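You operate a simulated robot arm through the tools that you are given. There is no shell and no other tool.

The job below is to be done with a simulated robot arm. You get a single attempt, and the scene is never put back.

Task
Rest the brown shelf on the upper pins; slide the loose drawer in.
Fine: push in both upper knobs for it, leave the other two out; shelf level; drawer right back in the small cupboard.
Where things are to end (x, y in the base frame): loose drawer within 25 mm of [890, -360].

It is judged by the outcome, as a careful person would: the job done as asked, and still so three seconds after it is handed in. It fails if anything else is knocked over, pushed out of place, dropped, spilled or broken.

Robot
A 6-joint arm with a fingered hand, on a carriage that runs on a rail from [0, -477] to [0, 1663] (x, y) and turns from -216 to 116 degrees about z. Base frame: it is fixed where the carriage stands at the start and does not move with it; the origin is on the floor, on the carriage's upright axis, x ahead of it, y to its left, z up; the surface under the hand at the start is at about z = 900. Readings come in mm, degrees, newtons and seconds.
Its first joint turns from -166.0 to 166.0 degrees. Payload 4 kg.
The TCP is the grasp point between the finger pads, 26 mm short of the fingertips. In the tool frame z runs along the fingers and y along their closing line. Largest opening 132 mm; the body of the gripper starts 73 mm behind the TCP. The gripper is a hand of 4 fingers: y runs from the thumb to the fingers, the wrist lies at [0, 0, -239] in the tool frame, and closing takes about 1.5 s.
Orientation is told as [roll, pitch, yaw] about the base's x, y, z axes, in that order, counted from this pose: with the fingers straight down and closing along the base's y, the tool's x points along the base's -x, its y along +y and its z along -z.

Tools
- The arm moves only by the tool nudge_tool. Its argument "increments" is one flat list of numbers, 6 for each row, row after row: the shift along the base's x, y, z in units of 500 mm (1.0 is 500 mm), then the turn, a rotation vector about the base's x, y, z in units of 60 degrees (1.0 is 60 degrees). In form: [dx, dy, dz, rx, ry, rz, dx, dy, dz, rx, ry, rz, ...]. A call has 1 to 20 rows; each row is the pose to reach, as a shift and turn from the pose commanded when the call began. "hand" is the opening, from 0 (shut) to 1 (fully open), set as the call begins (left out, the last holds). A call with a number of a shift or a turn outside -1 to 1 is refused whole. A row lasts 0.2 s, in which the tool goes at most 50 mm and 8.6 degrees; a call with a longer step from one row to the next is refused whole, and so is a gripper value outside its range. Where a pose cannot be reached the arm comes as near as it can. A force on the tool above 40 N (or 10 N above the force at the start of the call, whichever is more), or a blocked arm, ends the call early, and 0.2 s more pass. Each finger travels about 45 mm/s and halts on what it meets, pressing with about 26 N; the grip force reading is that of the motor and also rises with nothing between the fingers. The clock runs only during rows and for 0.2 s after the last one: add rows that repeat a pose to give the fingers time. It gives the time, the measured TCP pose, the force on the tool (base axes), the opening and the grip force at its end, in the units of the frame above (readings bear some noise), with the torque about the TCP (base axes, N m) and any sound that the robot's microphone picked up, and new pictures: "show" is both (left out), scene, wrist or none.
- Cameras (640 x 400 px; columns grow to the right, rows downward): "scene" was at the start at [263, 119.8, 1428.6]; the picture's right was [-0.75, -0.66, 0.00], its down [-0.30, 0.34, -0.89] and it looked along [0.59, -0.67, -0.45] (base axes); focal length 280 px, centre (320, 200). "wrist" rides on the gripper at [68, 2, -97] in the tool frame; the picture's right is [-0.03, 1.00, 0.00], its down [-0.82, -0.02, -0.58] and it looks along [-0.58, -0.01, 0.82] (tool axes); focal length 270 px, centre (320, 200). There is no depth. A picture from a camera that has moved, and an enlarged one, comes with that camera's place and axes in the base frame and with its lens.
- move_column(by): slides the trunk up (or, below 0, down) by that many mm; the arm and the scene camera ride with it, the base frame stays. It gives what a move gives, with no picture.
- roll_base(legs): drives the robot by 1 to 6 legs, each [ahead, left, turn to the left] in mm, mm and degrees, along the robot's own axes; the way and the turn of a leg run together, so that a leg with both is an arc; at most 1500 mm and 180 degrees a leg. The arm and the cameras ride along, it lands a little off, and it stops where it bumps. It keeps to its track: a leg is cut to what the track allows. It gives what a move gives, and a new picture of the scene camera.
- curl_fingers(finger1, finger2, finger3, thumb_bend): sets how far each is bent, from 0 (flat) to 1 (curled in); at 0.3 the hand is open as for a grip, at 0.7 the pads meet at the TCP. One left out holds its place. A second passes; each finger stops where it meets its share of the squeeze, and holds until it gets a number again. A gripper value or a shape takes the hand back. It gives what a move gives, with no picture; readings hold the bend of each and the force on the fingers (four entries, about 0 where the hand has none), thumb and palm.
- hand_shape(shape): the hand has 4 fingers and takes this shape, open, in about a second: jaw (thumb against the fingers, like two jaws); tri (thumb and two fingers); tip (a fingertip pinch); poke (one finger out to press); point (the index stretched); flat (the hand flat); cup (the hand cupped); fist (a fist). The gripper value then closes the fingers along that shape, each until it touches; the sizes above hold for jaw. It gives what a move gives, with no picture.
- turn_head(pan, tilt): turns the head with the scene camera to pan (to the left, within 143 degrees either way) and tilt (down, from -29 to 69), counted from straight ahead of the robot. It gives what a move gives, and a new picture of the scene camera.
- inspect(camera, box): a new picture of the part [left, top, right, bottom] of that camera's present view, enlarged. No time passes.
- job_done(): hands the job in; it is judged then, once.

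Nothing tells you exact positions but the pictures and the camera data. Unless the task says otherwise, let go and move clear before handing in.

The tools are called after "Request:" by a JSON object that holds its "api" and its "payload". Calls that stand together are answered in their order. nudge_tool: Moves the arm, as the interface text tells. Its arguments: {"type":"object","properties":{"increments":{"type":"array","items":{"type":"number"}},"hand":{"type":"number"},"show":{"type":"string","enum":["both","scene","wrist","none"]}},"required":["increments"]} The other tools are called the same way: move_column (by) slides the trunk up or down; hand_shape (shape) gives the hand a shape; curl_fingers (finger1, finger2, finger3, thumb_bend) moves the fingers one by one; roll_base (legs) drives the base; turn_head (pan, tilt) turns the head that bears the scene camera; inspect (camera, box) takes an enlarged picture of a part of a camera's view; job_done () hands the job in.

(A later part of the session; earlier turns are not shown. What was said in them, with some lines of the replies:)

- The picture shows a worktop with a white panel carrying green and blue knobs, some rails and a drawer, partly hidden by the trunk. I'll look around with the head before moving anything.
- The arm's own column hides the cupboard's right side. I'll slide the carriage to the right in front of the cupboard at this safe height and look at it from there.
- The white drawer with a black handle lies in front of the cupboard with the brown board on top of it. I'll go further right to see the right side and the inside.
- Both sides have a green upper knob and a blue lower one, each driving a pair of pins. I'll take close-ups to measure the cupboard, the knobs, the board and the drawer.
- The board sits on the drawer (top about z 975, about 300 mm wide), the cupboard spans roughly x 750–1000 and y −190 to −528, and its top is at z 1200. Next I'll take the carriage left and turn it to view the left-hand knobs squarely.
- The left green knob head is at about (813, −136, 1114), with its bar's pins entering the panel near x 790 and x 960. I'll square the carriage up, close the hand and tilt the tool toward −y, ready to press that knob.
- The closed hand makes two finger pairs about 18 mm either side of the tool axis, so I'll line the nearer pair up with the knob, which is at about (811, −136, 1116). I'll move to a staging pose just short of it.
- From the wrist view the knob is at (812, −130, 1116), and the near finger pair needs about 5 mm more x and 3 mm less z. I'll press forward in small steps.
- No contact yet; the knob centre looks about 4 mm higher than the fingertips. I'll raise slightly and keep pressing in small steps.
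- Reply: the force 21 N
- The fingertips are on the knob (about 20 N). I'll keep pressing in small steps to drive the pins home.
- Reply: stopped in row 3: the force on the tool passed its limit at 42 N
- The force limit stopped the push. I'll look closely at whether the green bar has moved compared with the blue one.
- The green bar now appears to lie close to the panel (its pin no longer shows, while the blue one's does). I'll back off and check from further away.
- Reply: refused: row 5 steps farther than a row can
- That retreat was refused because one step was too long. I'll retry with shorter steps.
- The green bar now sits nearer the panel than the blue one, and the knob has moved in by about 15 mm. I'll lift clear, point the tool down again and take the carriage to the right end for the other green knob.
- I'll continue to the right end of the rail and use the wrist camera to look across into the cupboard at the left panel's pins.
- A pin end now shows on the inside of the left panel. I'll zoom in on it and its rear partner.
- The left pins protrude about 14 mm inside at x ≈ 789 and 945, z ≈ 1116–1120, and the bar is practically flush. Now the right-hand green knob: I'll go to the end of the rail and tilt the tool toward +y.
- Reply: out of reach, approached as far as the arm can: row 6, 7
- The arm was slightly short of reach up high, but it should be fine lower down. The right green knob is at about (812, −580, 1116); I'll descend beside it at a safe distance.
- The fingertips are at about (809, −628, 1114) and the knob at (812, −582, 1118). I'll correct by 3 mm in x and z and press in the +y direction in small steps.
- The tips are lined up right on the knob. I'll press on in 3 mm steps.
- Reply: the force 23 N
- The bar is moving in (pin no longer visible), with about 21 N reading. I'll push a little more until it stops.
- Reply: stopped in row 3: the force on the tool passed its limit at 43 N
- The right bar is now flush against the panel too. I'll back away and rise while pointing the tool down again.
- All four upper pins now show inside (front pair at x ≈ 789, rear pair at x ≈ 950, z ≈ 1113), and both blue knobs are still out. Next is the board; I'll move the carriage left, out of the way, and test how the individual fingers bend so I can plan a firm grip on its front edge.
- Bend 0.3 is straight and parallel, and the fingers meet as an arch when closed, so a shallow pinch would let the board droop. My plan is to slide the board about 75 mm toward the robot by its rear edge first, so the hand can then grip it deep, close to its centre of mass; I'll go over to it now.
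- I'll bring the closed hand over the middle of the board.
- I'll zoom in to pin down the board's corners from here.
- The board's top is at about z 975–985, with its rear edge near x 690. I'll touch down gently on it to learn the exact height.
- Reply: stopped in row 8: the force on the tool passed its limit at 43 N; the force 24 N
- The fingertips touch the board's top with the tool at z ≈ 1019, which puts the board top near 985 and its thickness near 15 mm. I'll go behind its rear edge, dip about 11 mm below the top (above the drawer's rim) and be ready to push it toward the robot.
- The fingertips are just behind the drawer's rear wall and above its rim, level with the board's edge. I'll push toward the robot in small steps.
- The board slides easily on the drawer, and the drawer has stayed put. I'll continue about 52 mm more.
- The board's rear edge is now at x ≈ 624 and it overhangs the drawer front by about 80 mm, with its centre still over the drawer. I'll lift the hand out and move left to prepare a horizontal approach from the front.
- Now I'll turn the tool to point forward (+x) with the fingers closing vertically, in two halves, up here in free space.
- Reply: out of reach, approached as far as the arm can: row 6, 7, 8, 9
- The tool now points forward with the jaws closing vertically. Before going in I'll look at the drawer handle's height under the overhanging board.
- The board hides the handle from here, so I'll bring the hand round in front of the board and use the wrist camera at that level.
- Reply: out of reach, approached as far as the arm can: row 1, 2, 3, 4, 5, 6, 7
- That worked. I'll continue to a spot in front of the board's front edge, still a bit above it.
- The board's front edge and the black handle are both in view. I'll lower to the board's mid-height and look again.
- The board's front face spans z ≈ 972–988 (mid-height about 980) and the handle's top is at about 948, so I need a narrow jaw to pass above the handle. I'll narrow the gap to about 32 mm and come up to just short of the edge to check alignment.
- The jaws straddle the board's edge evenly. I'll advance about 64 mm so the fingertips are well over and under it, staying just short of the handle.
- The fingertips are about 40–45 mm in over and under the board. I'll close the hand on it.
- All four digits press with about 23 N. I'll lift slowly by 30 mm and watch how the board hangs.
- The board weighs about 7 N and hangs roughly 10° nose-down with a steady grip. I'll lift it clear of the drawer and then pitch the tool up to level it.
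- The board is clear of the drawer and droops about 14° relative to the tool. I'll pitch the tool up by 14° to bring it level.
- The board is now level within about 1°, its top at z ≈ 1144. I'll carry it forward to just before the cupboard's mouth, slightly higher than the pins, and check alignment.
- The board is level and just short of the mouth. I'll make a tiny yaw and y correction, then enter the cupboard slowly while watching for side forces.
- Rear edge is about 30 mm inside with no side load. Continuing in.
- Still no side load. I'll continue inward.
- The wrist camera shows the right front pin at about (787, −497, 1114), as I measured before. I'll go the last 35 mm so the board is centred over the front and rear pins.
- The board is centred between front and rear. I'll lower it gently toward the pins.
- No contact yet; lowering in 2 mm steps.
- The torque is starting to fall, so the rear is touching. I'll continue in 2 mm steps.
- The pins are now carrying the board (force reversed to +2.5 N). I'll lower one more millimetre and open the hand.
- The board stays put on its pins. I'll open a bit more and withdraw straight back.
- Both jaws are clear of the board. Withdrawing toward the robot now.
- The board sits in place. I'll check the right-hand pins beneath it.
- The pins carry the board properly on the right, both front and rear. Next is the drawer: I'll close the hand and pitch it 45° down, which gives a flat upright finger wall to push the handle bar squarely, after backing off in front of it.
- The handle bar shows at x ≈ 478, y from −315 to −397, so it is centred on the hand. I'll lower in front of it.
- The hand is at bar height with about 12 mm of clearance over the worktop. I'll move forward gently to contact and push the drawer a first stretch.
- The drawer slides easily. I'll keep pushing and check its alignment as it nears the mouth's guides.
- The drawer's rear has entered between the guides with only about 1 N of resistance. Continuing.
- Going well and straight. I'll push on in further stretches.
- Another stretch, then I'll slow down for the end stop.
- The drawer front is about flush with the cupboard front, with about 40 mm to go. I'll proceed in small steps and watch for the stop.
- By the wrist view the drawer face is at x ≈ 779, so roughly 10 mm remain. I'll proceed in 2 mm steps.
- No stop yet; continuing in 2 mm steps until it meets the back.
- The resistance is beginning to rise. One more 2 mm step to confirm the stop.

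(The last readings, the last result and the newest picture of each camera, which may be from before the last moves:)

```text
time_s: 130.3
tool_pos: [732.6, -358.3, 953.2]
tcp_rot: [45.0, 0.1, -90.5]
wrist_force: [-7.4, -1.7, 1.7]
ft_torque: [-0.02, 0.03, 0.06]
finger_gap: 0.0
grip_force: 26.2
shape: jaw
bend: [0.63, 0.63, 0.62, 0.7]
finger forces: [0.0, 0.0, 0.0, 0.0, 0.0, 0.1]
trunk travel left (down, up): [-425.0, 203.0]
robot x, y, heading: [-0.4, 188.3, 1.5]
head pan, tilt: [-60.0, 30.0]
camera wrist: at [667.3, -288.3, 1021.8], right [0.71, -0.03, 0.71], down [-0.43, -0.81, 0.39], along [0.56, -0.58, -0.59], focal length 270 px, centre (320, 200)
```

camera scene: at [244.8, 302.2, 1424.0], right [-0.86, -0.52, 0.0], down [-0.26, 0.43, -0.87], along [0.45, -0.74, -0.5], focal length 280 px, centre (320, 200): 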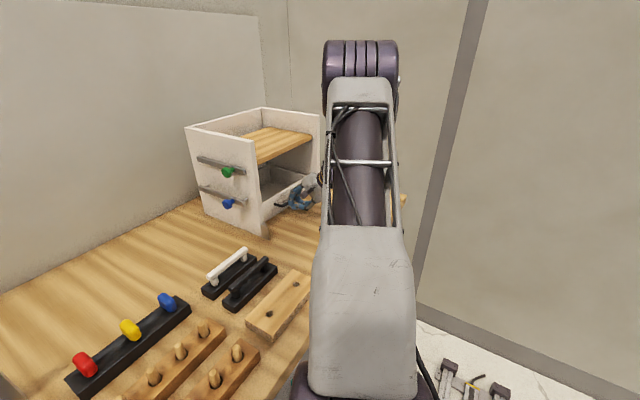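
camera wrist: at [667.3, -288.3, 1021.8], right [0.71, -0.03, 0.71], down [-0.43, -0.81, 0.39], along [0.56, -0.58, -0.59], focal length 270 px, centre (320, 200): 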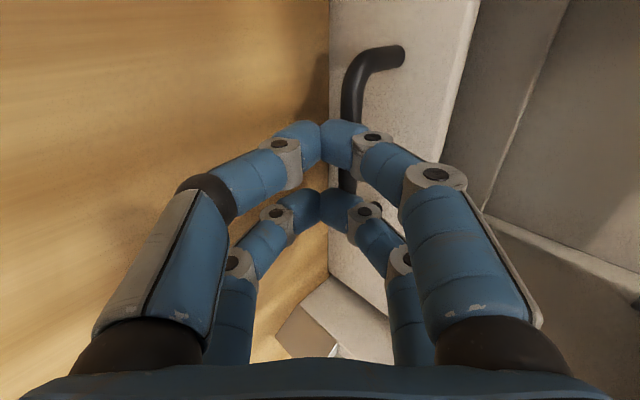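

The handle has stopped moving relative to the cupboard while the force rises, so the drawer is against the back. I'll withdraw the hand straight back and then look everything over.

Request:
{"api": "nudge_tool", "payload": {"increments": [-0.02, 0, 0, 0, 0, 0, -0.06, 0, 0, 0, 0, 0, -0.12, 0, 0, 0, 0, 0, -0.2, 0, 0.01, 0, 0, 0, -0.28, 0, 0.05, 0, 0, 0, -0.36, 0, 0.1, 0, 0, 0, -0.43, 0, 0.16, 0, 0, 0, -0.5, 0, 0.22, 0, 0, 0, -0.5, 0, 0.3, 0, 0, 0, -0.5, 0, 0.38, 0, 0, 0, -0.5, 0, 0.38, 0, 0, 0], "hand": 0, "show": "both"}}

Request:
{"api": "inspect", "payload": {"camera": "scene", "box": [180, 100, 340, 240]}}

```text
time_s: 132.7
tool_pos: [481.3, -357.7, 1145.2]
tcp_rot: [45.0, 0.1, -90.6]
wrist_force: [0.0, 0.4, -0.1]
ft_torque: [0.03, -0.02, 0.01]
finger_gap: 0.0
grip_force: 26.0
shape: jaw
bend: [0.63, 0.63, 0.62, 0.7]
finger forces: [0.0, 0.0, 0.0, 0.1, 0.0, 0.0]
trunk travel left (down, up): [-425.0, 203.0]
robot x, y, heading: [-1.7, 187.5, 1.4]
head pan, tilt: [-60.0, 30.0]
camera scene: at [245.0, 302.2, 1423.9], right [-0.86, -0.52, 0.0], down [-0.26, 0.43, -0.87], along [0.45, -0.74, -0.5], focal length 280 px, centre (320, 200)
camera wrist: at [415.3, -288.4, 1214.4], right [0.71, -0.03, 0.71], down [-0.43, -0.81, 0.39], along [0.56, -0.58, -0.59], focal length 270 px, centre (320, 200)
```

scene: 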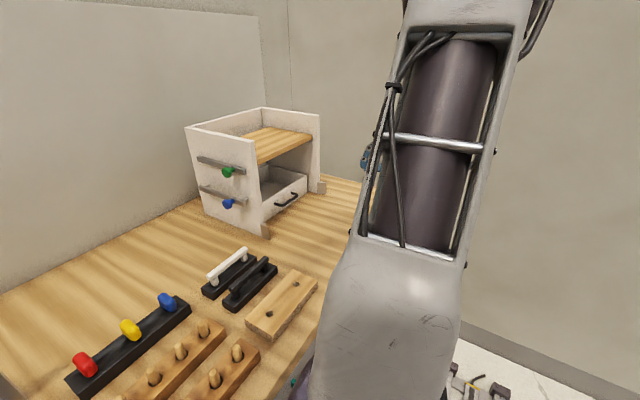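
wrist: 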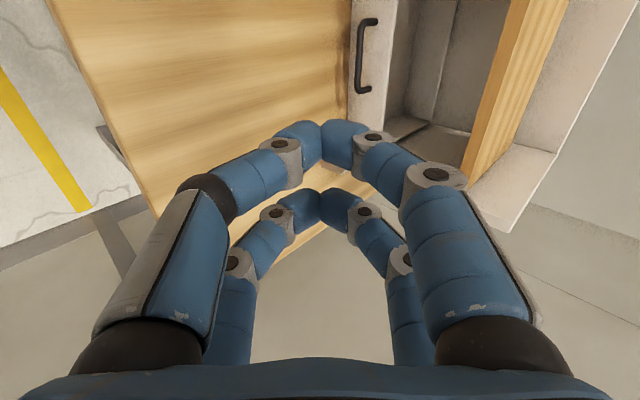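

```text
2.86 times, centred on (260, 170) of scene
camera zoom: at [245.0, 302.2, 1423.9], right [-0.86, -0.52, 0.0], down [-0.26, 0.43, -0.87], along [0.45, -0.74, -0.5], focal length 800 px, centre (491, 286)
```

zoom: 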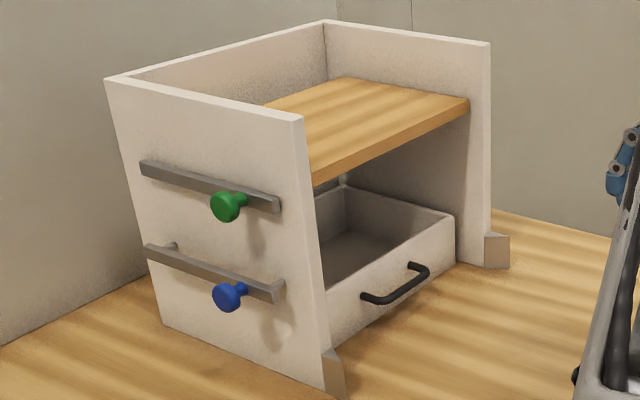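

The drawer is in and the board sits on the pins above it. I'll stow the arm safely so I can drive round to the front and check everything from there.

Request:
{"api": "nudge_tool", "payload": {"increments": [0.01, 0.04, 0.07, 0, 0, 0.08, 0.03, 0.1, 0.13, 0, 0, 0.17, 0.05, 0.17, 0.18, 0, 0, 0.26, 0.07, 0.24, 0.23, 0, 0, 0.36, 0.09, 0.31, 0.28, 0, 0, 0.46, 0.11, 0.38, 0.32, 0, 0, 0.56, 0.13, 0.45, 0.35, 0, 0, 0.66, 0.158, 0.516, 0.37, 0, 0, 0.75, 0.158, 0.516, 0.37, 0, 0, 0.75], "hand": 0, "show": "none"}}

Request:
{"api": "nudge_tool", "payload": {"increments": [0.03, 0.07, 0, 0, 0, 0.1, 0.06, 0.14, 0, 0, 0, 0.2, 0.1, 0.21, 0, 0, 0, 0.3, 0.14, 0.28, 0, 0, 0, 0.4, 0.18, 0.36, 0, 0, 0, 0.5, 0.22, 0.44, 0, 0, 0, 0.6, 0.25, 0.52, 0, 0, 0, 0.7, 0.28, 0.58, 0, 0, 0, 0.76, 0.28, 0.58, 0, 0, 0, 0.76], "hand": 0, "show": "none"}}

```text
time_s: 134.7
tool_pos: [562.8, -100.1, 1327.4]
tcp_rot: [45.1, 0.1, -45.5]
wrist_force: [0.1, -0.5, 0.0]
ft_torque: [0.0, 0.01, -0.03]
finger_gap: 0.0
grip_force: 26.6
shape: jaw
bend: [0.63, 0.63, 0.62, 0.7]
finger forces: [0.0, 0.0, 0.0, 0.1, 0.0, 0.0]
trunk travel left (down, up): [-425.0, 203.0]
robot x, y, heading: [0.5, 185.7, 1.2]
head pan, tilt: [-60.0, 30.0]
```

```text
time_s: 136.7
tool_pos: [702.8, 190.2, 1330.2]
tcp_rot: [45.0, 0.1, 0.1]
wrist_force: [0.5, 0.0, -0.3]
ft_torque: [-0.03, -0.01, 0.01]
finger_gap: 0.0
grip_force: 25.8
shape: jaw
bend: [0.63, 0.63, 0.62, 0.7]
finger forces: [0.1, 0.0, 0.0, 0.0, 0.0, 0.0]
trunk travel left (down, up): [-425.0, 203.0]
robot x, y, heading: [0.3, 188.2, 1.3]
head pan, tilt: [-60.0, 30.0]
```

Request:
{"api": "nudge_tool", "payload": {"increments": [0, 0, 0, -0.125, 0, 0, 0, 0, 0, -0.25, 0, 0, 0, 0, 0, -0.375, 0, 0, 0, 0, 0, -0.5, 0, 0, 0, 0, 0, -0.625, 0, 0, 0, 0, 0, -0.75, 0, 0, 0, 0, 0, -0.75, 0, 0], "hand": 0, "show": "none"}}

Request:
{"api": "roll_base", "payload": {"legs": [[0, -640, 0]]}}

Request:
{"api": "turn_head", "payload": {"pan": -12, "tilt": 28}}

Request:
{"api": "inspect", "payload": {"camera": "scene", "box": [200, 90, 480, 265]}}

```text
time_s: 138.3
tool_pos: [703.1, 190.0, 1328.2]
tcp_rot: [0.0, 0.0, 0.1]
wrist_force: [0.0, -0.2, -0.9]
ft_torque: [-0.01, 0.04, 0.02]
finger_gap: 0.1
grip_force: 25.8
shape: jaw
bend: [0.63, 0.63, 0.62, 0.7]
finger forces: [0.0, 0.0, 0.1, 0.0, 0.0, 0.0]
trunk travel left (down, up): [-425.0, 203.0]
robot x, y, heading: [-0.7, 184.8, 1.3]
head pan, tilt: [-60.0, 30.0]
```

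```text
time_s: 141.8
tool_pos: [702.6, -431.0, 1328.0]
tcp_rot: [0.0, 0.1, 0.6]
wrist_force: [-0.5, -0.1, -0.1]
ft_torque: [0.04, 0.01, 0.01]
finger_gap: 0.0
grip_force: 25.7
shape: jaw
bend: [0.63, 0.63, 0.62, 0.7]
finger forces: [0.0, 0.0, 0.1, 0.1, 0.0, 0.0]
trunk travel left (down, up): [-425.0, 203.0]
robot x, y, heading: [-1.6, -444.4, 1.8]
head pan, tilt: [-60.0, 30.0]
camera scene: at [243.7, -324.0, 1423.9], right [-0.85, -0.53, 0.0], down [-0.26, 0.42, -0.87], along [0.46, -0.74, -0.5], focal length 280 px, centre (320, 200)
```

scene: 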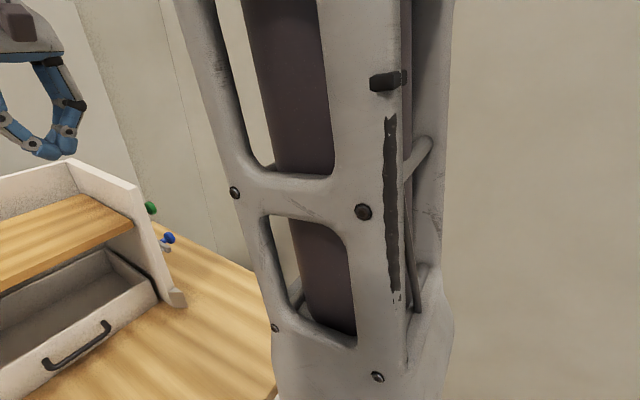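

```text
time_s: 142.9
tool_pos: [702.7, -431.0, 1328.0]
tcp_rot: [-0.1, 0.1, 0.6]
wrist_force: [0.7, 0.8, 0.8]
ft_torque: [0.05, 0.0, -0.02]
finger_gap: 0.0
grip_force: 26.5
shape: jaw
bend: [0.63, 0.63, 0.62, 0.7]
finger forces: [0.1, 0.0, 0.1, 0.1, 0.1, 0.1]
trunk travel left (down, up): [-425.0, 203.0]
robot x, y, heading: [-0.3, -444.9, 1.8]
head pan, tilt: [-12.0, 28.0]
camera scene: at [285.7, -263.3, 1427.1], right [-0.18, -0.98, 0.0], down [-0.46, 0.08, -0.88], along [0.87, -0.16, -0.47], focal length 280 px, centre (320, 200)
```

scene: 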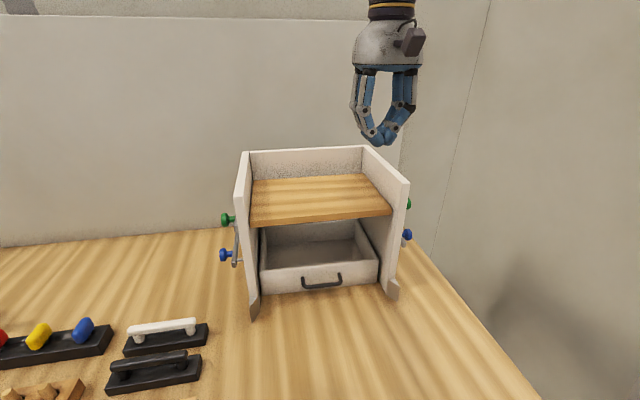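

```text
2.29 times, centred on (340, 178) of scene
camera zoom: at [285.7, -263.3, 1427.1], right [-0.18, -0.98, 0.0], down [-0.46, 0.08, -0.88], along [0.87, -0.16, -0.47], focal length 640 px, centre (274, 251)
```

zoom: 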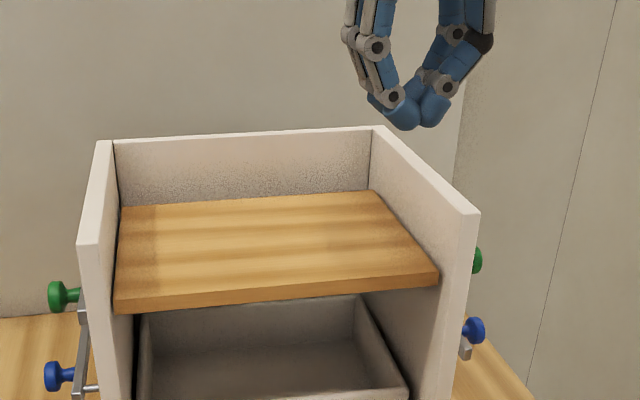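

The board looks level (z about 1130 at every corner) and sits between the panels. Now a close look at the drawer's position.

Request:
{"api": "inspect", "payload": {"camera": "scene", "box": [230, 200, 430, 325]}}

Request:
{"api": "inspect", "payload": {"camera": "wrist", "box": [0, 0, 640, 400]}}

```text
3.20 times, centred on (330, 262) of scene
camera zoom: at [285.7, -263.3, 1427.1], right [-0.18, -0.98, 0.0], down [-0.46, 0.08, -0.88], along [0.87, -0.16, -0.47], focal length 896 px, centre (288, 0)
```

zoom: 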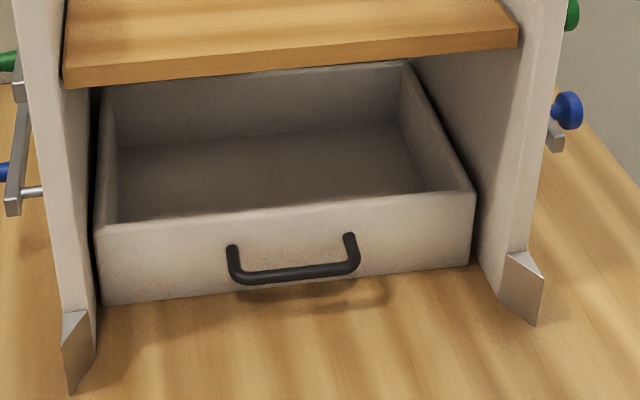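

```text
1.00 times, centred on (320, 200) of wrist (not enlarged: the box is as wide or as high as the picture)
camera zoom: at [635.0, -429.2, 1424.1], right [0.01, 1.0, 0.0], down [0.82, -0.01, 0.58], along [0.58, -0.01, -0.82], focal length 270 px, centre (320, 200)
```

zoom: 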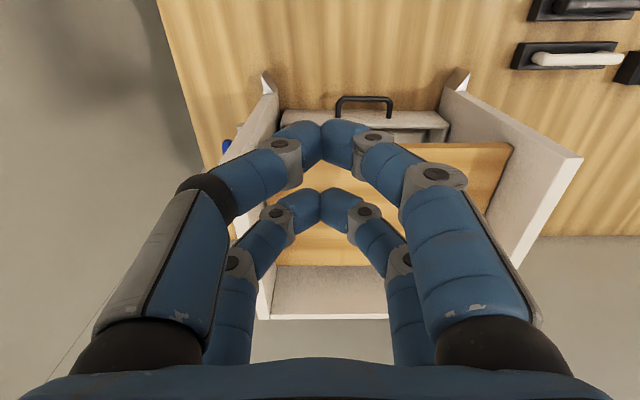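

The drawer's front looks slightly skewed (left side a few mm deeper than the right). I'll check that from the wrist camera above.

Request:
{"api": "inspect", "payload": {"camera": "wrist", "box": [240, 60, 500, 160]}}

```text
2.46 times, centred on (370, 110) of wrist
camera zoom: at [635.0, -429.2, 1424.1], right [0.01, 1.0, 0.0], down [0.82, -0.01, 0.58], along [0.58, -0.01, -0.82], focal length 665 px, centre (197, 422)
```

zoom: 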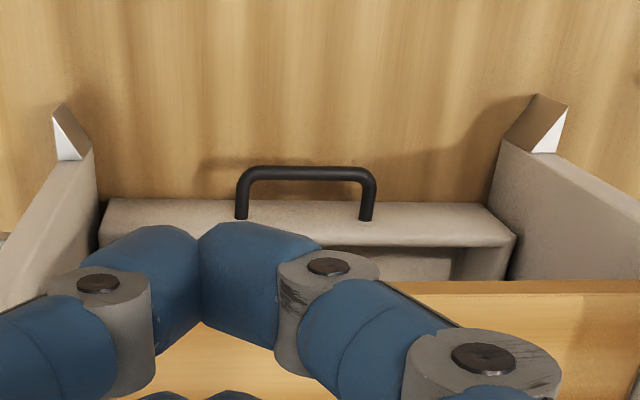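

Both views agree: the drawer is turned by about 1.5°, its right side 7 mm or so short of the back. I'll square it with a gentle push on the right part of its front; first I'll reposition the carriage and turn the tool.

Request:
{"api": "roll_base", "payload": {"legs": [[0, 295, 0]]}}

Request:
{"api": "nudge_tool", "payload": {"increments": [0, 0, 0, 0.125, 0, 0, 0, 0, 0, 0.25, 0, 0, 0, 0, 0, 0.375, 0, 0, 0, 0, 0, 0.5, 0, 0, 0, 0, 0, 0.625, 0, 0, 0, 0, 0, 0.75, 0, 0, 0, 0, 0, 0.75, 0, 0], "hand": 0, "show": "none"}}

Request:
{"api": "nudge_tool", "payload": {"increments": [0, -0.02, 0, 0, 0, -0.1, 0, -0.06, 0, 0, 0, -0.2, -0.01, -0.1, 0, 0, 0, -0.3, -0.02, -0.15, 0, 0, 0, -0.4, -0.03, -0.2, 0, 0, 0, -0.5, -0.04, -0.25, 0, 0, 0, -0.6, -0.05, -0.3, 0, 0, 0, -0.7, -0.05, -0.32, 0, 0, 0, -0.755, -0.05, -0.32, 0, 0, 0, -0.755], "hand": 0, "show": "scene"}}

```text
time_s: 145.0
tool_pos: [703.4, -138.2, 1328.7]
tcp_rot: [0.1, 0.1, 0.5]
wrist_force: [-0.2, 0.2, -0.4]
ft_torque: [0.02, 0.01, -0.02]
finger_gap: 0.4
grip_force: 26.3
shape: jaw
bend: [0.63, 0.63, 0.62, 0.7]
finger forces: [0.0, 0.1, 0.0, 0.0, 0.0, 0.0]
trunk travel left (down, up): [-425.0, 203.0]
robot x, y, heading: [2.2, -146.3, 2.0]
head pan, tilt: [-12.0, 28.0]
camera scene: at [286.2, 30.4, 1427.1], right [-0.18, -0.98, 0.0], down [-0.46, 0.08, -0.88], along [0.87, -0.16, -0.47], focal length 280 px, centre (320, 200)
```

scene: 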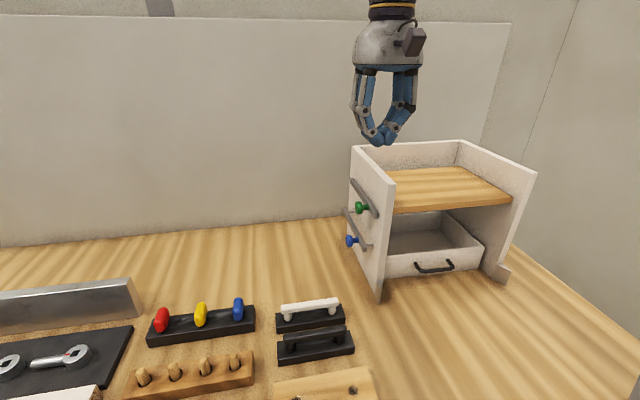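

```text
time_s: 146.6
tool_pos: [702.3, -139.1, 1328.3]
tcp_rot: [45.2, -0.3, 0.4]
wrist_force: [0.2, -0.3, -0.3]
ft_torque: [-0.01, 0.0, 0.02]
finger_gap: 0.2
grip_force: 26.2
shape: jaw
bend: [0.63, 0.63, 0.62, 0.7]
finger forces: [0.1, 0.0, 0.0, 0.0, 0.1, 0.0]
trunk travel left (down, up): [-425.0, 203.0]
robot x, y, heading: [-1.6, -148.6, 1.7]
head pan, tilt: [-12.0, 28.0]
```

```text
time_s: 148.6
tool_pos: [678.1, -298.8, 1327.6]
tcp_rot: [45.0, -0.4, -45.0]
wrist_force: [0.5, 0.3, 0.5]
ft_torque: [0.0, 0.04, -0.01]
finger_gap: 0.0
grip_force: 26.2
shape: jaw
bend: [0.63, 0.63, 0.62, 0.7]
finger forces: [0.1, 0.0, 0.0, 0.1, 0.1, 0.0]
trunk travel left (down, up): [-425.0, 203.0]
robot x, y, heading: [-0.7, -145.6, 1.8]
head pan, tilt: [-12.0, 28.0]
camera scene: at [286.2, 30.4, 1427.1], right [-0.18, -0.98, 0.0], down [-0.46, 0.08, -0.88], along [0.87, -0.16, -0.47], focal length 280 px, centre (320, 200)
```

scene: 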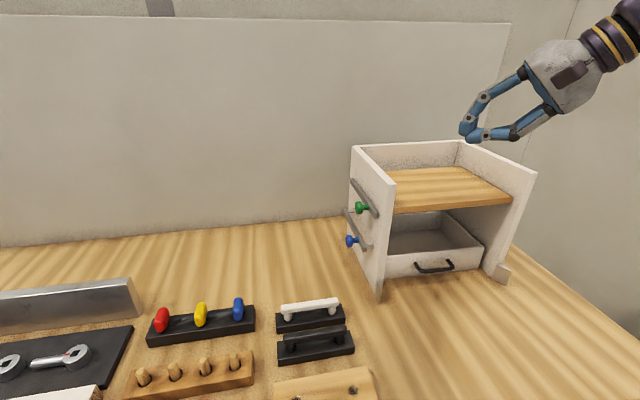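

Now I'll finish turning to face forward and descend in front of the drawer's right-hand part.

Request:
{"api": "nudge_tool", "payload": {"increments": [-0.01, -0.04, 0, 0, 0, -0.1, -0.02, -0.08, -0.02, 0, 0, -0.2, -0.03, -0.12, -0.06, 0, 0, -0.3, -0.036, -0.16, -0.11, 0, 0, -0.4, -0.036, -0.2, -0.16, 0, 0, -0.5, -0.036, -0.24, -0.21, 0, 0, -0.6, -0.036, -0.28, -0.27, 0, 0, -0.7, -0.036, -0.312, -0.33, 0, 0, -0.755, -0.036, -0.312, -0.356, 0, 0, -0.755, -0.036, -0.312, -0.356, 0, 0, -0.755], "hand": 0, "show": "both"}}

```text
time_s: 150.8
tool_pos: [657.1, -455.0, 1150.4]
tcp_rot: [45.1, -0.2, -90.3]
wrist_force: [-0.8, 0.0, 0.3]
ft_torque: [0.0, 0.02, -0.02]
finger_gap: 0.0
grip_force: 25.7
shape: jaw
bend: [0.63, 0.63, 0.62, 0.7]
finger forces: [0.0, 0.0, 0.0, 0.0, 0.0, 0.1]
trunk travel left (down, up): [-425.0, 203.0]
robot x, y, heading: [0.5, -146.9, 1.7]
head pan, tilt: [-12.0, 28.0]
camera scene: at [286.2, 30.4, 1427.1], right [-0.18, -0.98, 0.0], down [-0.46, 0.08, -0.88], along [0.87, -0.16, -0.47], focal length 280 px, centre (320, 200)
camera wrist: at [592.2, -384.6, 1218.5], right [0.71, -0.02, 0.71], down [-0.43, -0.81, 0.4], along [0.56, -0.58, -0.58], focal length 270 px, centre (320, 200)
```

scene: 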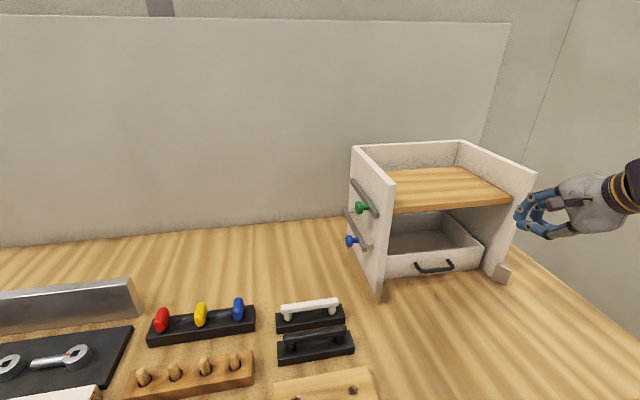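
wrist: 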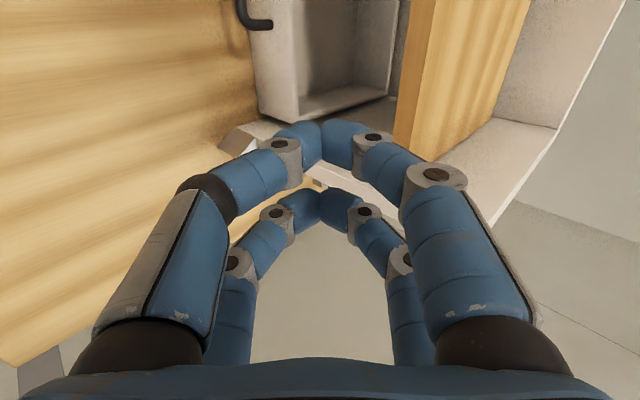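

In position above the worktop; lowering to handle height in front of the drawer's right side.

Request:
{"api": "nudge_tool", "payload": {"increments": [0, 0, -0.08, 0, 0, 0, 0, 0, -0.16, 0, 0, 0, 0, 0, -0.24, 0, 0, 0, 0, 0, -0.32, 0, 0, 0, 0, 0, -0.375, 0, 0, 0, 0, 0, -0.392, 0, 0, 0, 0, 0, -0.392, 0, 0, 0], "hand": 0, "show": "both"}}

Request:
{"api": "inspect", "payload": {"camera": "scene", "box": [330, 130, 570, 310]}}

```text
time_s: 152.4
tool_pos: [660.2, -453.7, 956.0]
tcp_rot: [45.0, -0.4, -90.2]
wrist_force: [0.0, 0.6, -0.1]
ft_torque: [-0.03, 0.01, -0.02]
finger_gap: 0.0
grip_force: 25.5
shape: jaw
bend: [0.63, 0.63, 0.62, 0.7]
finger forces: [0.0, 0.1, 0.1, 0.1, 0.0, 0.0]
trunk travel left (down, up): [-425.0, 203.0]
robot x, y, heading: [1.0, -146.7, 1.5]
head pan, tilt: [-12.0, 28.0]
camera scene: at [286.2, 30.4, 1427.1], right [-0.18, -0.98, 0.0], down [-0.46, 0.08, -0.88], along [0.87, -0.16, -0.47], focal length 280 px, centre (320, 200)
camera wrist: at [592.9, -384.2, 1022.6], right [0.71, -0.02, 0.71], down [-0.43, -0.81, 0.4], along [0.56, -0.58, -0.58], focal length 270 px, centre (320, 200)
```

scene: 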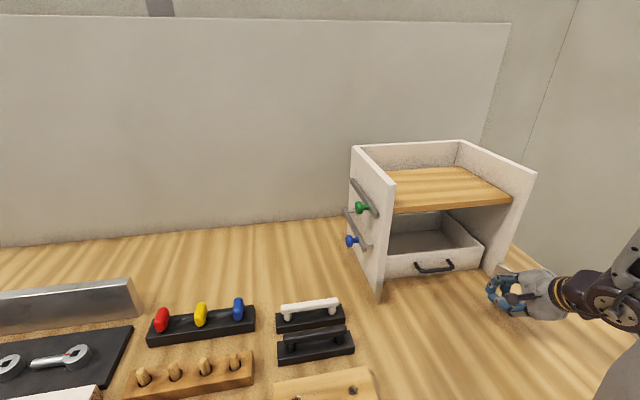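
wrist: 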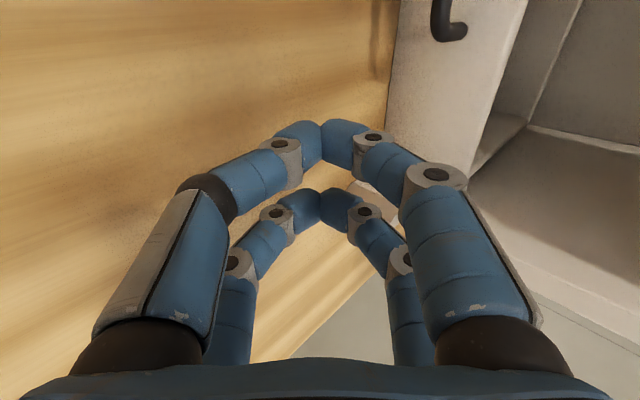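

```text
2.22 times, centred on (450, 220) of scene
camera zoom: at [286.2, 30.4, 1427.1], right [-0.18, -0.98, 0.0], down [-0.46, 0.08, -0.88], along [0.87, -0.16, -0.47], focal length 622 px, centre (31, 156)
```

zoom: 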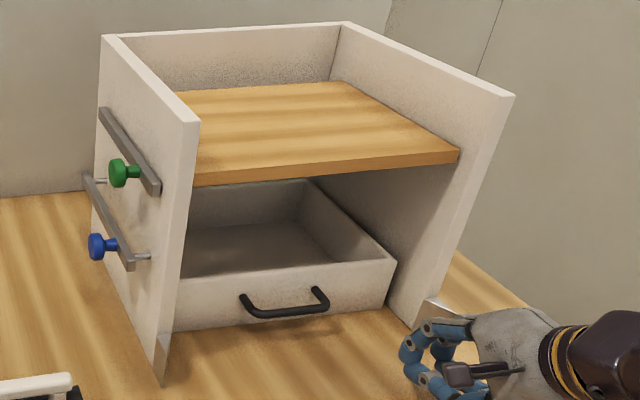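

The fingers are lined up with the drawer's right part, clear of both handle and panel. I'll advance, slowly at the end.

Request:
{"api": "nudge_tool", "payload": {"increments": [0.03, 0, 0, 0, 0, 0, 0.06, 0, 0, 0, 0, 0, 0.09, 0, 0, 0, 0, 0, 0.12, 0, 0, 0, 0, 0, 0.15, 0, 0, 0, 0, 0, 0.17, 0, 0, 0, 0, 0, 0.17, 0, 0, 0, 0, 0], "hand": 0, "show": "wrist"}}

Request:
{"api": "nudge_tool", "payload": {"increments": [0.006, 0, 0, 0, 0, 0, 0.012, 0, 0, 0, 0, 0, 0.018, 0, 0, 0, 0, 0], "hand": 0, "show": "wrist"}}

```text
time_s: 154.0
tool_pos: [745.5, -454.2, 952.3]
tcp_rot: [45.0, -0.3, -90.2]
wrist_force: [0.8, -0.1, 0.1]
ft_torque: [0.01, 0.02, 0.01]
finger_gap: 0.0
grip_force: 25.7
shape: jaw
bend: [0.63, 0.63, 0.62, 0.7]
finger forces: [0.0, 0.0, 0.0, 0.0, 0.0, 0.0]
trunk travel left (down, up): [-425.0, 203.0]
robot x, y, heading: [-0.0, -143.5, 1.7]
head pan, tilt: [-12.0, 28.0]
camera wrist: at [678.9, -384.6, 1022.0], right [0.71, -0.02, 0.71], down [-0.43, -0.81, 0.4], along [0.56, -0.58, -0.58], focal length 270 px, centre (320, 200)
```

wrist: 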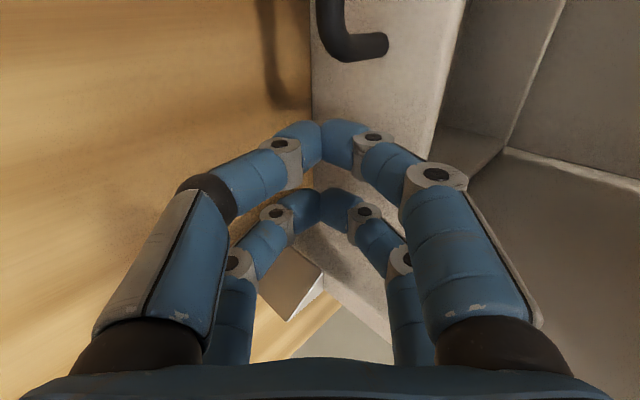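

```text
time_s: 154.8
tool_pos: [752.8, -453.7, 953.3]
tcp_rot: [45.0, -0.3, -90.2]
wrist_force: [-0.6, 0.9, -0.1]
ft_torque: [-0.03, 0.03, 0.02]
finger_gap: 0.1
grip_force: 25.9
shape: jaw
bend: [0.63, 0.63, 0.62, 0.7]
finger forces: [0.0, 0.0, 0.0, 0.0, 0.1, 0.1]
trunk travel left (down, up): [-425.0, 203.0]
robot x, y, heading: [1.8, -147.6, 1.8]
head pan, tilt: [-12.0, 28.0]
camera wrist: at [687.1, -384.2, 1022.0], right [0.71, -0.02, 0.71], down [-0.43, -0.81, 0.4], along [0.57, -0.58, -0.58], focal length 270 px, centre (320, 200)
```

wrist: 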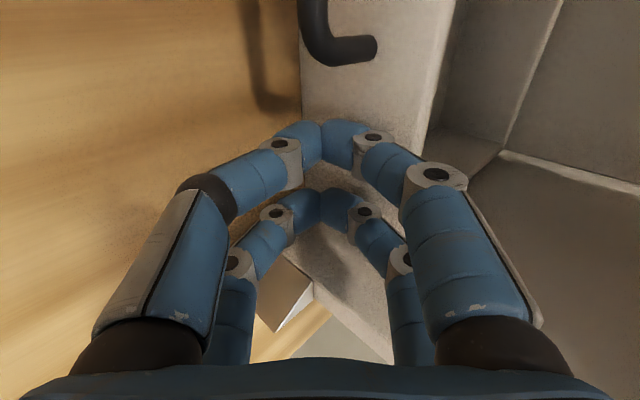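

Very close to the face; continuing in 2 mm steps.

Request:
{"api": "nudge_tool", "payload": {"increments": [0.004, 0, 0, 0, 0, 0, 0.008, 0, 0, 0, 0, 0, 0.012, 0, 0, 0, 0, 0], "hand": 0, "show": "none"}}

Request:
{"api": "nudge_tool", "payload": {"increments": [0.004, 0, 0, 0, 0, 0, 0.008, 0, 0, 0, 0, 0], "hand": 0, "show": "none"}}

Request:
{"api": "nudge_tool", "payload": {"increments": [0.004, 0, 0, 0, 0, 0, 0.008, 0, 0, 0, 0, 0], "hand": 0, "show": "wrist"}}

```text
time_s: 155.6
tool_pos: [760.3, -454.1, 954.9]
tcp_rot: [45.0, -0.4, -90.2]
wrist_force: [1.1, -0.5, -0.3]
ft_torque: [-0.02, 0.0, 0.03]
finger_gap: 0.0
grip_force: 26.1
shape: jaw
bend: [0.63, 0.63, 0.62, 0.7]
finger forces: [0.0, 0.1, 0.0, 0.0, 0.0, 0.0]
trunk travel left (down, up): [-425.0, 203.0]
robot x, y, heading: [-0.7, -153.2, 1.7]
head pan, tilt: [-12.0, 28.0]
```

```text
time_s: 156.2
tool_pos: [763.4, -455.1, 954.5]
tcp_rot: [45.0, -0.4, -90.1]
wrist_force: [-1.7, 0.2, 0.5]
ft_torque: [-0.04, -0.02, -0.03]
finger_gap: 0.0
grip_force: 26.0
shape: jaw
bend: [0.63, 0.63, 0.62, 0.7]
finger forces: [0.4, 1.4, 0.1, 0.0, 0.0, 0.0]
trunk travel left (down, up): [-425.0, 203.0]
robot x, y, heading: [-1.5, -147.5, 1.5]
head pan, tilt: [-12.0, 28.0]
```

```text
time_s: 156.8
tool_pos: [768.4, -454.3, 955.1]
tcp_rot: [45.0, -0.3, -90.3]
wrist_force: [-2.5, -0.4, -0.1]
ft_torque: [0.02, -0.02, 0.03]
finger_gap: 0.1
grip_force: 25.8
shape: jaw
bend: [0.63, 0.63, 0.62, 0.7]
finger forces: [2.2, 0.3, 0.0, 0.0, 0.1, 0.0]
trunk travel left (down, up): [-425.0, 203.0]
robot x, y, heading: [1.2, -143.6, 1.6]
head pan, tilt: [-12.0, 28.0]
camera wrist: at [701.6, -384.6, 1023.2], right [0.71, -0.03, 0.71], down [-0.43, -0.81, 0.4], along [0.56, -0.58, -0.58], focal length 270 px, centre (320, 200)
```

wrist: 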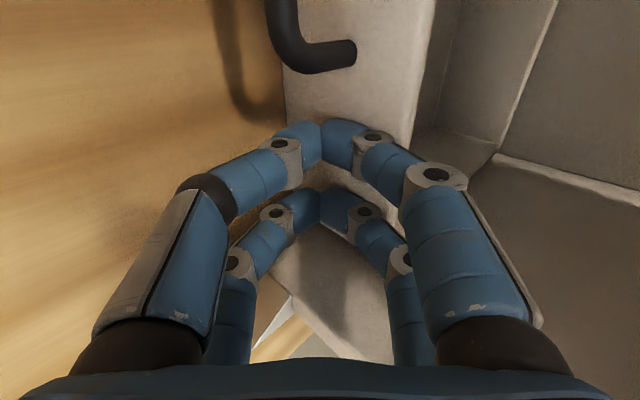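

Contact made with about 2 N; the drawer's right side is turning in. A few more 2 mm steps.

Request:
{"api": "nudge_tool", "payload": {"increments": [0.004, 0, 0, 0, 0, 0, 0.004, 0, 0, 0, 0, 0], "hand": 0, "show": "none"}}

Request:
{"api": "nudge_tool", "payload": {"increments": [0.004, 0, 0, 0, 0, 0, 0.004, 0, 0, 0, 0, 0], "hand": 0, "show": "none"}}

Request:
{"api": "inspect", "payload": {"camera": "scene", "box": [330, 130, 570, 310]}}

```text
time_s: 157.4
tool_pos: [770.0, -454.1, 953.7]
tcp_rot: [45.0, -0.3, -90.2]
wrist_force: [-2.2, -1.2, 0.6]
ft_torque: [0.05, -0.04, 0.01]
finger_gap: 0.3
grip_force: 26.4
shape: jaw
bend: [0.63, 0.63, 0.62, 0.7]
finger forces: [2.3, 0.0, 0.0, 0.1, 0.0, 0.0]
trunk travel left (down, up): [-425.0, 203.0]
robot x, y, heading: [3.0, -144.9, 1.5]
head pan, tilt: [-12.0, 28.0]
```

```text
time_s: 158.0
tool_pos: [772.0, -455.2, 952.8]
tcp_rot: [45.0, -0.2, -90.1]
wrist_force: [-10.3, 1.4, 3.4]
ft_torque: [0.02, -0.22, 0.22]
finger_gap: 0.1
grip_force: 26.3
shape: jaw
bend: [0.63, 0.63, 0.62, 0.7]
finger forces: [9.9, 1.1, 0.1, 0.1, 0.1, 0.0]
trunk travel left (down, up): [-425.0, 203.0]
robot x, y, heading: [4.7, -147.2, 1.7]
head pan, tilt: [-12.0, 28.0]
```

```text
2.22 times, centred on (450, 220) of scene
camera zoom: at [285.7, 30.4, 1427.2], right [-0.18, -0.98, 0.0], down [-0.46, 0.08, -0.88], along [0.87, -0.16, -0.47], focal length 622 px, centre (31, 156)
```

zoom: 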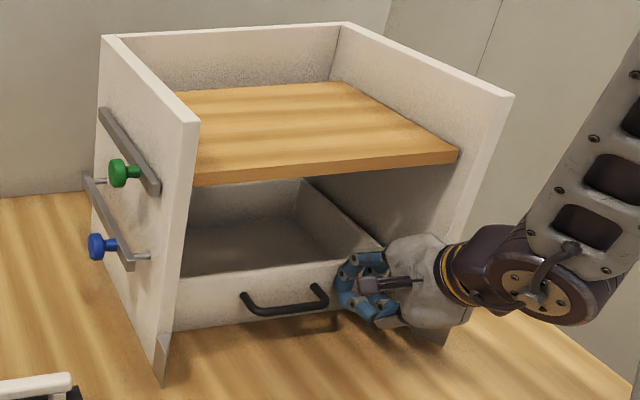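

The force jumped to 10 N in one step, so the right side is now home too. I'll withdraw and stow the arm.

Request:
{"api": "nudge_tool", "payload": {"increments": [-0.02, 0, 0, 0, 0, 0, -0.06, 0, 0, 0, 0, 0, -0.12, 0, 0, 0, 0, 0, -0.18, 0, 0, 0, 0, 0, -0.22, 0, 0.04, 0, 0, 0, -0.22, 0, 0.12, 0, 0, 0, -0.22, 0, 0.21, 0, 0, 0, -0.22, 0, 0.3, 0, 0, 0, -0.22, 0, 0.39, 0, 0, 0, -0.22, 0.02, 0.47, 0, 0, 0, -0.22, 0.06, 0.55, 0, 0, 0, -0.22, 0.1, 0.62, 0, 0, 0, -0.22, 0.16, 0.68, 0, 0, 0, -0.22, 0.22, 0.72, 0, 0, 0, -0.22, 0.22, 0.72, 0, 0, 0], "hand": 0, "show": "scene"}}

Request:
{"api": "inspect", "payload": {"camera": "scene", "box": [330, 130, 570, 310]}}

```text
time_s: 161.2
tool_pos: [661.5, -343.0, 1314.4]
tcp_rot: [45.0, -0.3, -90.3]
wrist_force: [-0.9, 0.6, 0.0]
ft_torque: [-0.01, -0.05, 0.01]
finger_gap: 0.1
grip_force: 26.0
shape: jaw
bend: [0.63, 0.63, 0.62, 0.7]
finger forces: [0.1, 0.0, 0.0, 0.0, 0.0, 0.1]
trunk travel left (down, up): [-425.0, 203.0]
robot x, y, heading: [-0.8, -146.3, 1.5]
head pan, tilt: [-12.0, 28.0]
camera scene: at [286.2, 30.3, 1427.1], right [-0.18, -0.98, 0.0], down [-0.46, 0.08, -0.88], along [0.87, -0.16, -0.47], focal length 280 px, centre (320, 200)
```

scene: 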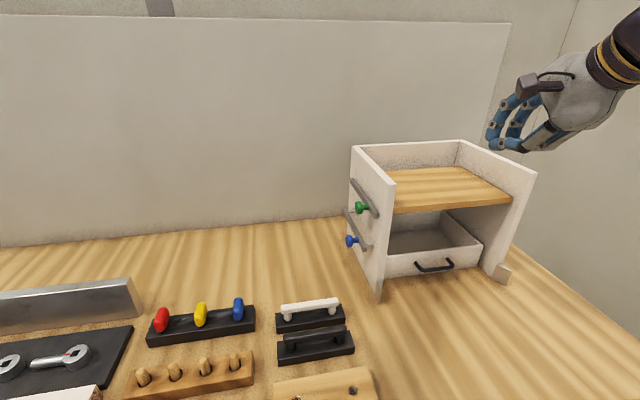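

```text
2.22 times, centred on (450, 220) of scene
camera zoom: at [286.2, 30.3, 1427.1], right [-0.18, -0.98, 0.0], down [-0.46, 0.08, -0.88], along [0.87, -0.16, -0.47], focal length 622 px, centre (31, 156)
```

zoom: 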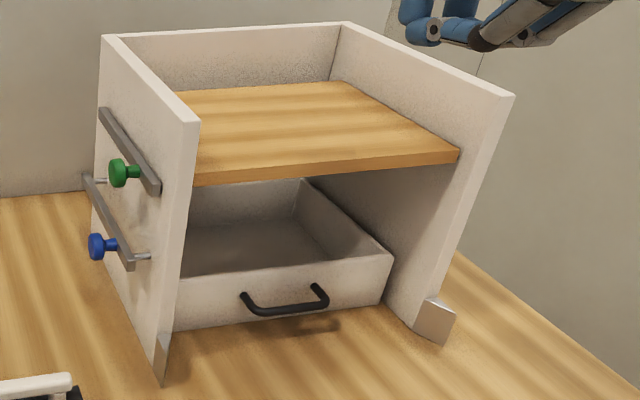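

The drawer front now looks square. I'll take a last look from the front and of the right-hand side knobs.

Request:
{"api": "roll_base", "payload": {"legs": [[0, -290, 0]]}}

Request:
{"api": "inspect", "payload": {"camera": "scene", "box": [230, 200, 430, 325]}}

Request:
{"api": "inspect", "payload": {"camera": "scene", "box": [210, 120, 450, 270]}}

```text
time_s: 163.2
tool_pos: [660.5, -637.9, 1313.7]
tcp_rot: [45.0, -0.3, -90.3]
wrist_force: [-0.5, 0.0, -0.4]
ft_torque: [0.0, 0.0, 0.03]
finger_gap: 0.0
grip_force: 26.2
shape: jaw
bend: [0.63, 0.63, 0.62, 0.7]
finger forces: [0.0, 0.0, 0.0, 0.0, 0.0, 0.0]
trunk travel left (down, up): [-425.0, 203.0]
robot x, y, heading: [0.0, -440.6, 1.4]
head pan, tilt: [-12.0, 28.0]
camera scene: at [286.4, -262.7, 1427.1], right [-0.18, -0.98, 0.0], down [-0.46, 0.08, -0.88], along [0.87, -0.16, -0.47], focal length 280 px, centre (320, 200)
```

scene: 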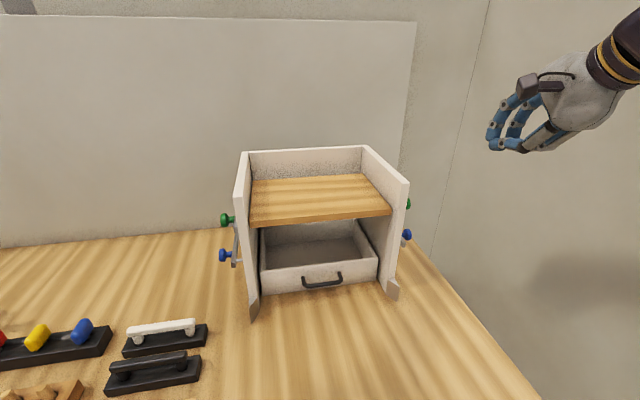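

```text
3.20 times, centred on (330, 262) of scene
camera zoom: at [286.4, -262.7, 1427.1], right [-0.18, -0.98, 0.0], down [-0.46, 0.08, -0.88], along [0.87, -0.16, -0.47], focal length 896 px, centre (288, 0)
```

zoom: 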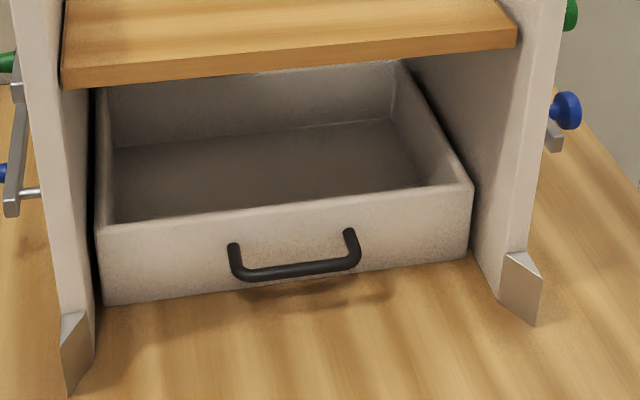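

```text
2.67 times, centred on (330, 195) of scene
camera zoom: at [286.4, -262.7, 1427.1], right [-0.18, -0.98, 0.0], down [-0.46, 0.08, -0.88], along [0.87, -0.16, -0.47], focal length 747 px, centre (293, 213)
```

zoom: 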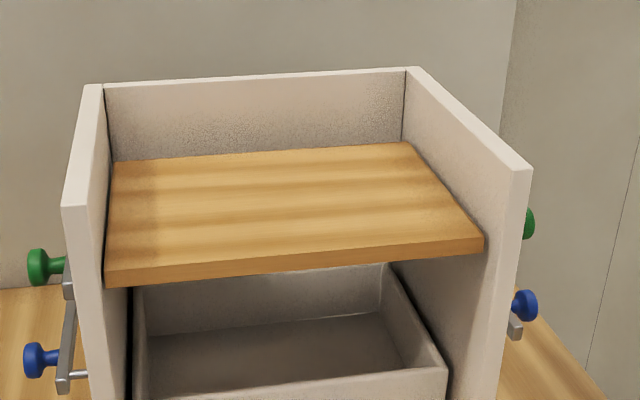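

From the front everything checks out: both green knobs are in with the board level on their pins, both blue knobs are still out. The drawer sits square against the back at about (895, −358), and the nearby items are where they were. The hand is empty and well clear, so I'm handing the job in.

Request:
{"api": "job_done", "payload": {}}

```text
The job is handed in.
```

The brown shelf is resting level on the upper pins, and the loose drawer is all the way back in the small cupboard. I've handed the job in; the outcome of the check hasn't come back.

- **Knobs:** both green upper knobs are pushed in, and all four upper pins showed inside the cupboard. Both blue lower knobs are still out.
- **Shelf:** its top measures about z 1130 at every corner, within a few millimetres. I saw the right-hand pins carrying it. The left pins were hidden from view, so I'm relying on the shelf being level there.
- **Drawer:** it went in slightly skewed, so I gave the right side a gentle push until both sides met the back. By the camera it is centred at about (895, -358), roughly 5 mm from the target.

To grip the shelf I first slid it about 60 mm forward on the drawer. Nothing else looked moved in the last pictures, and the hand was empty and clear when I handed in.
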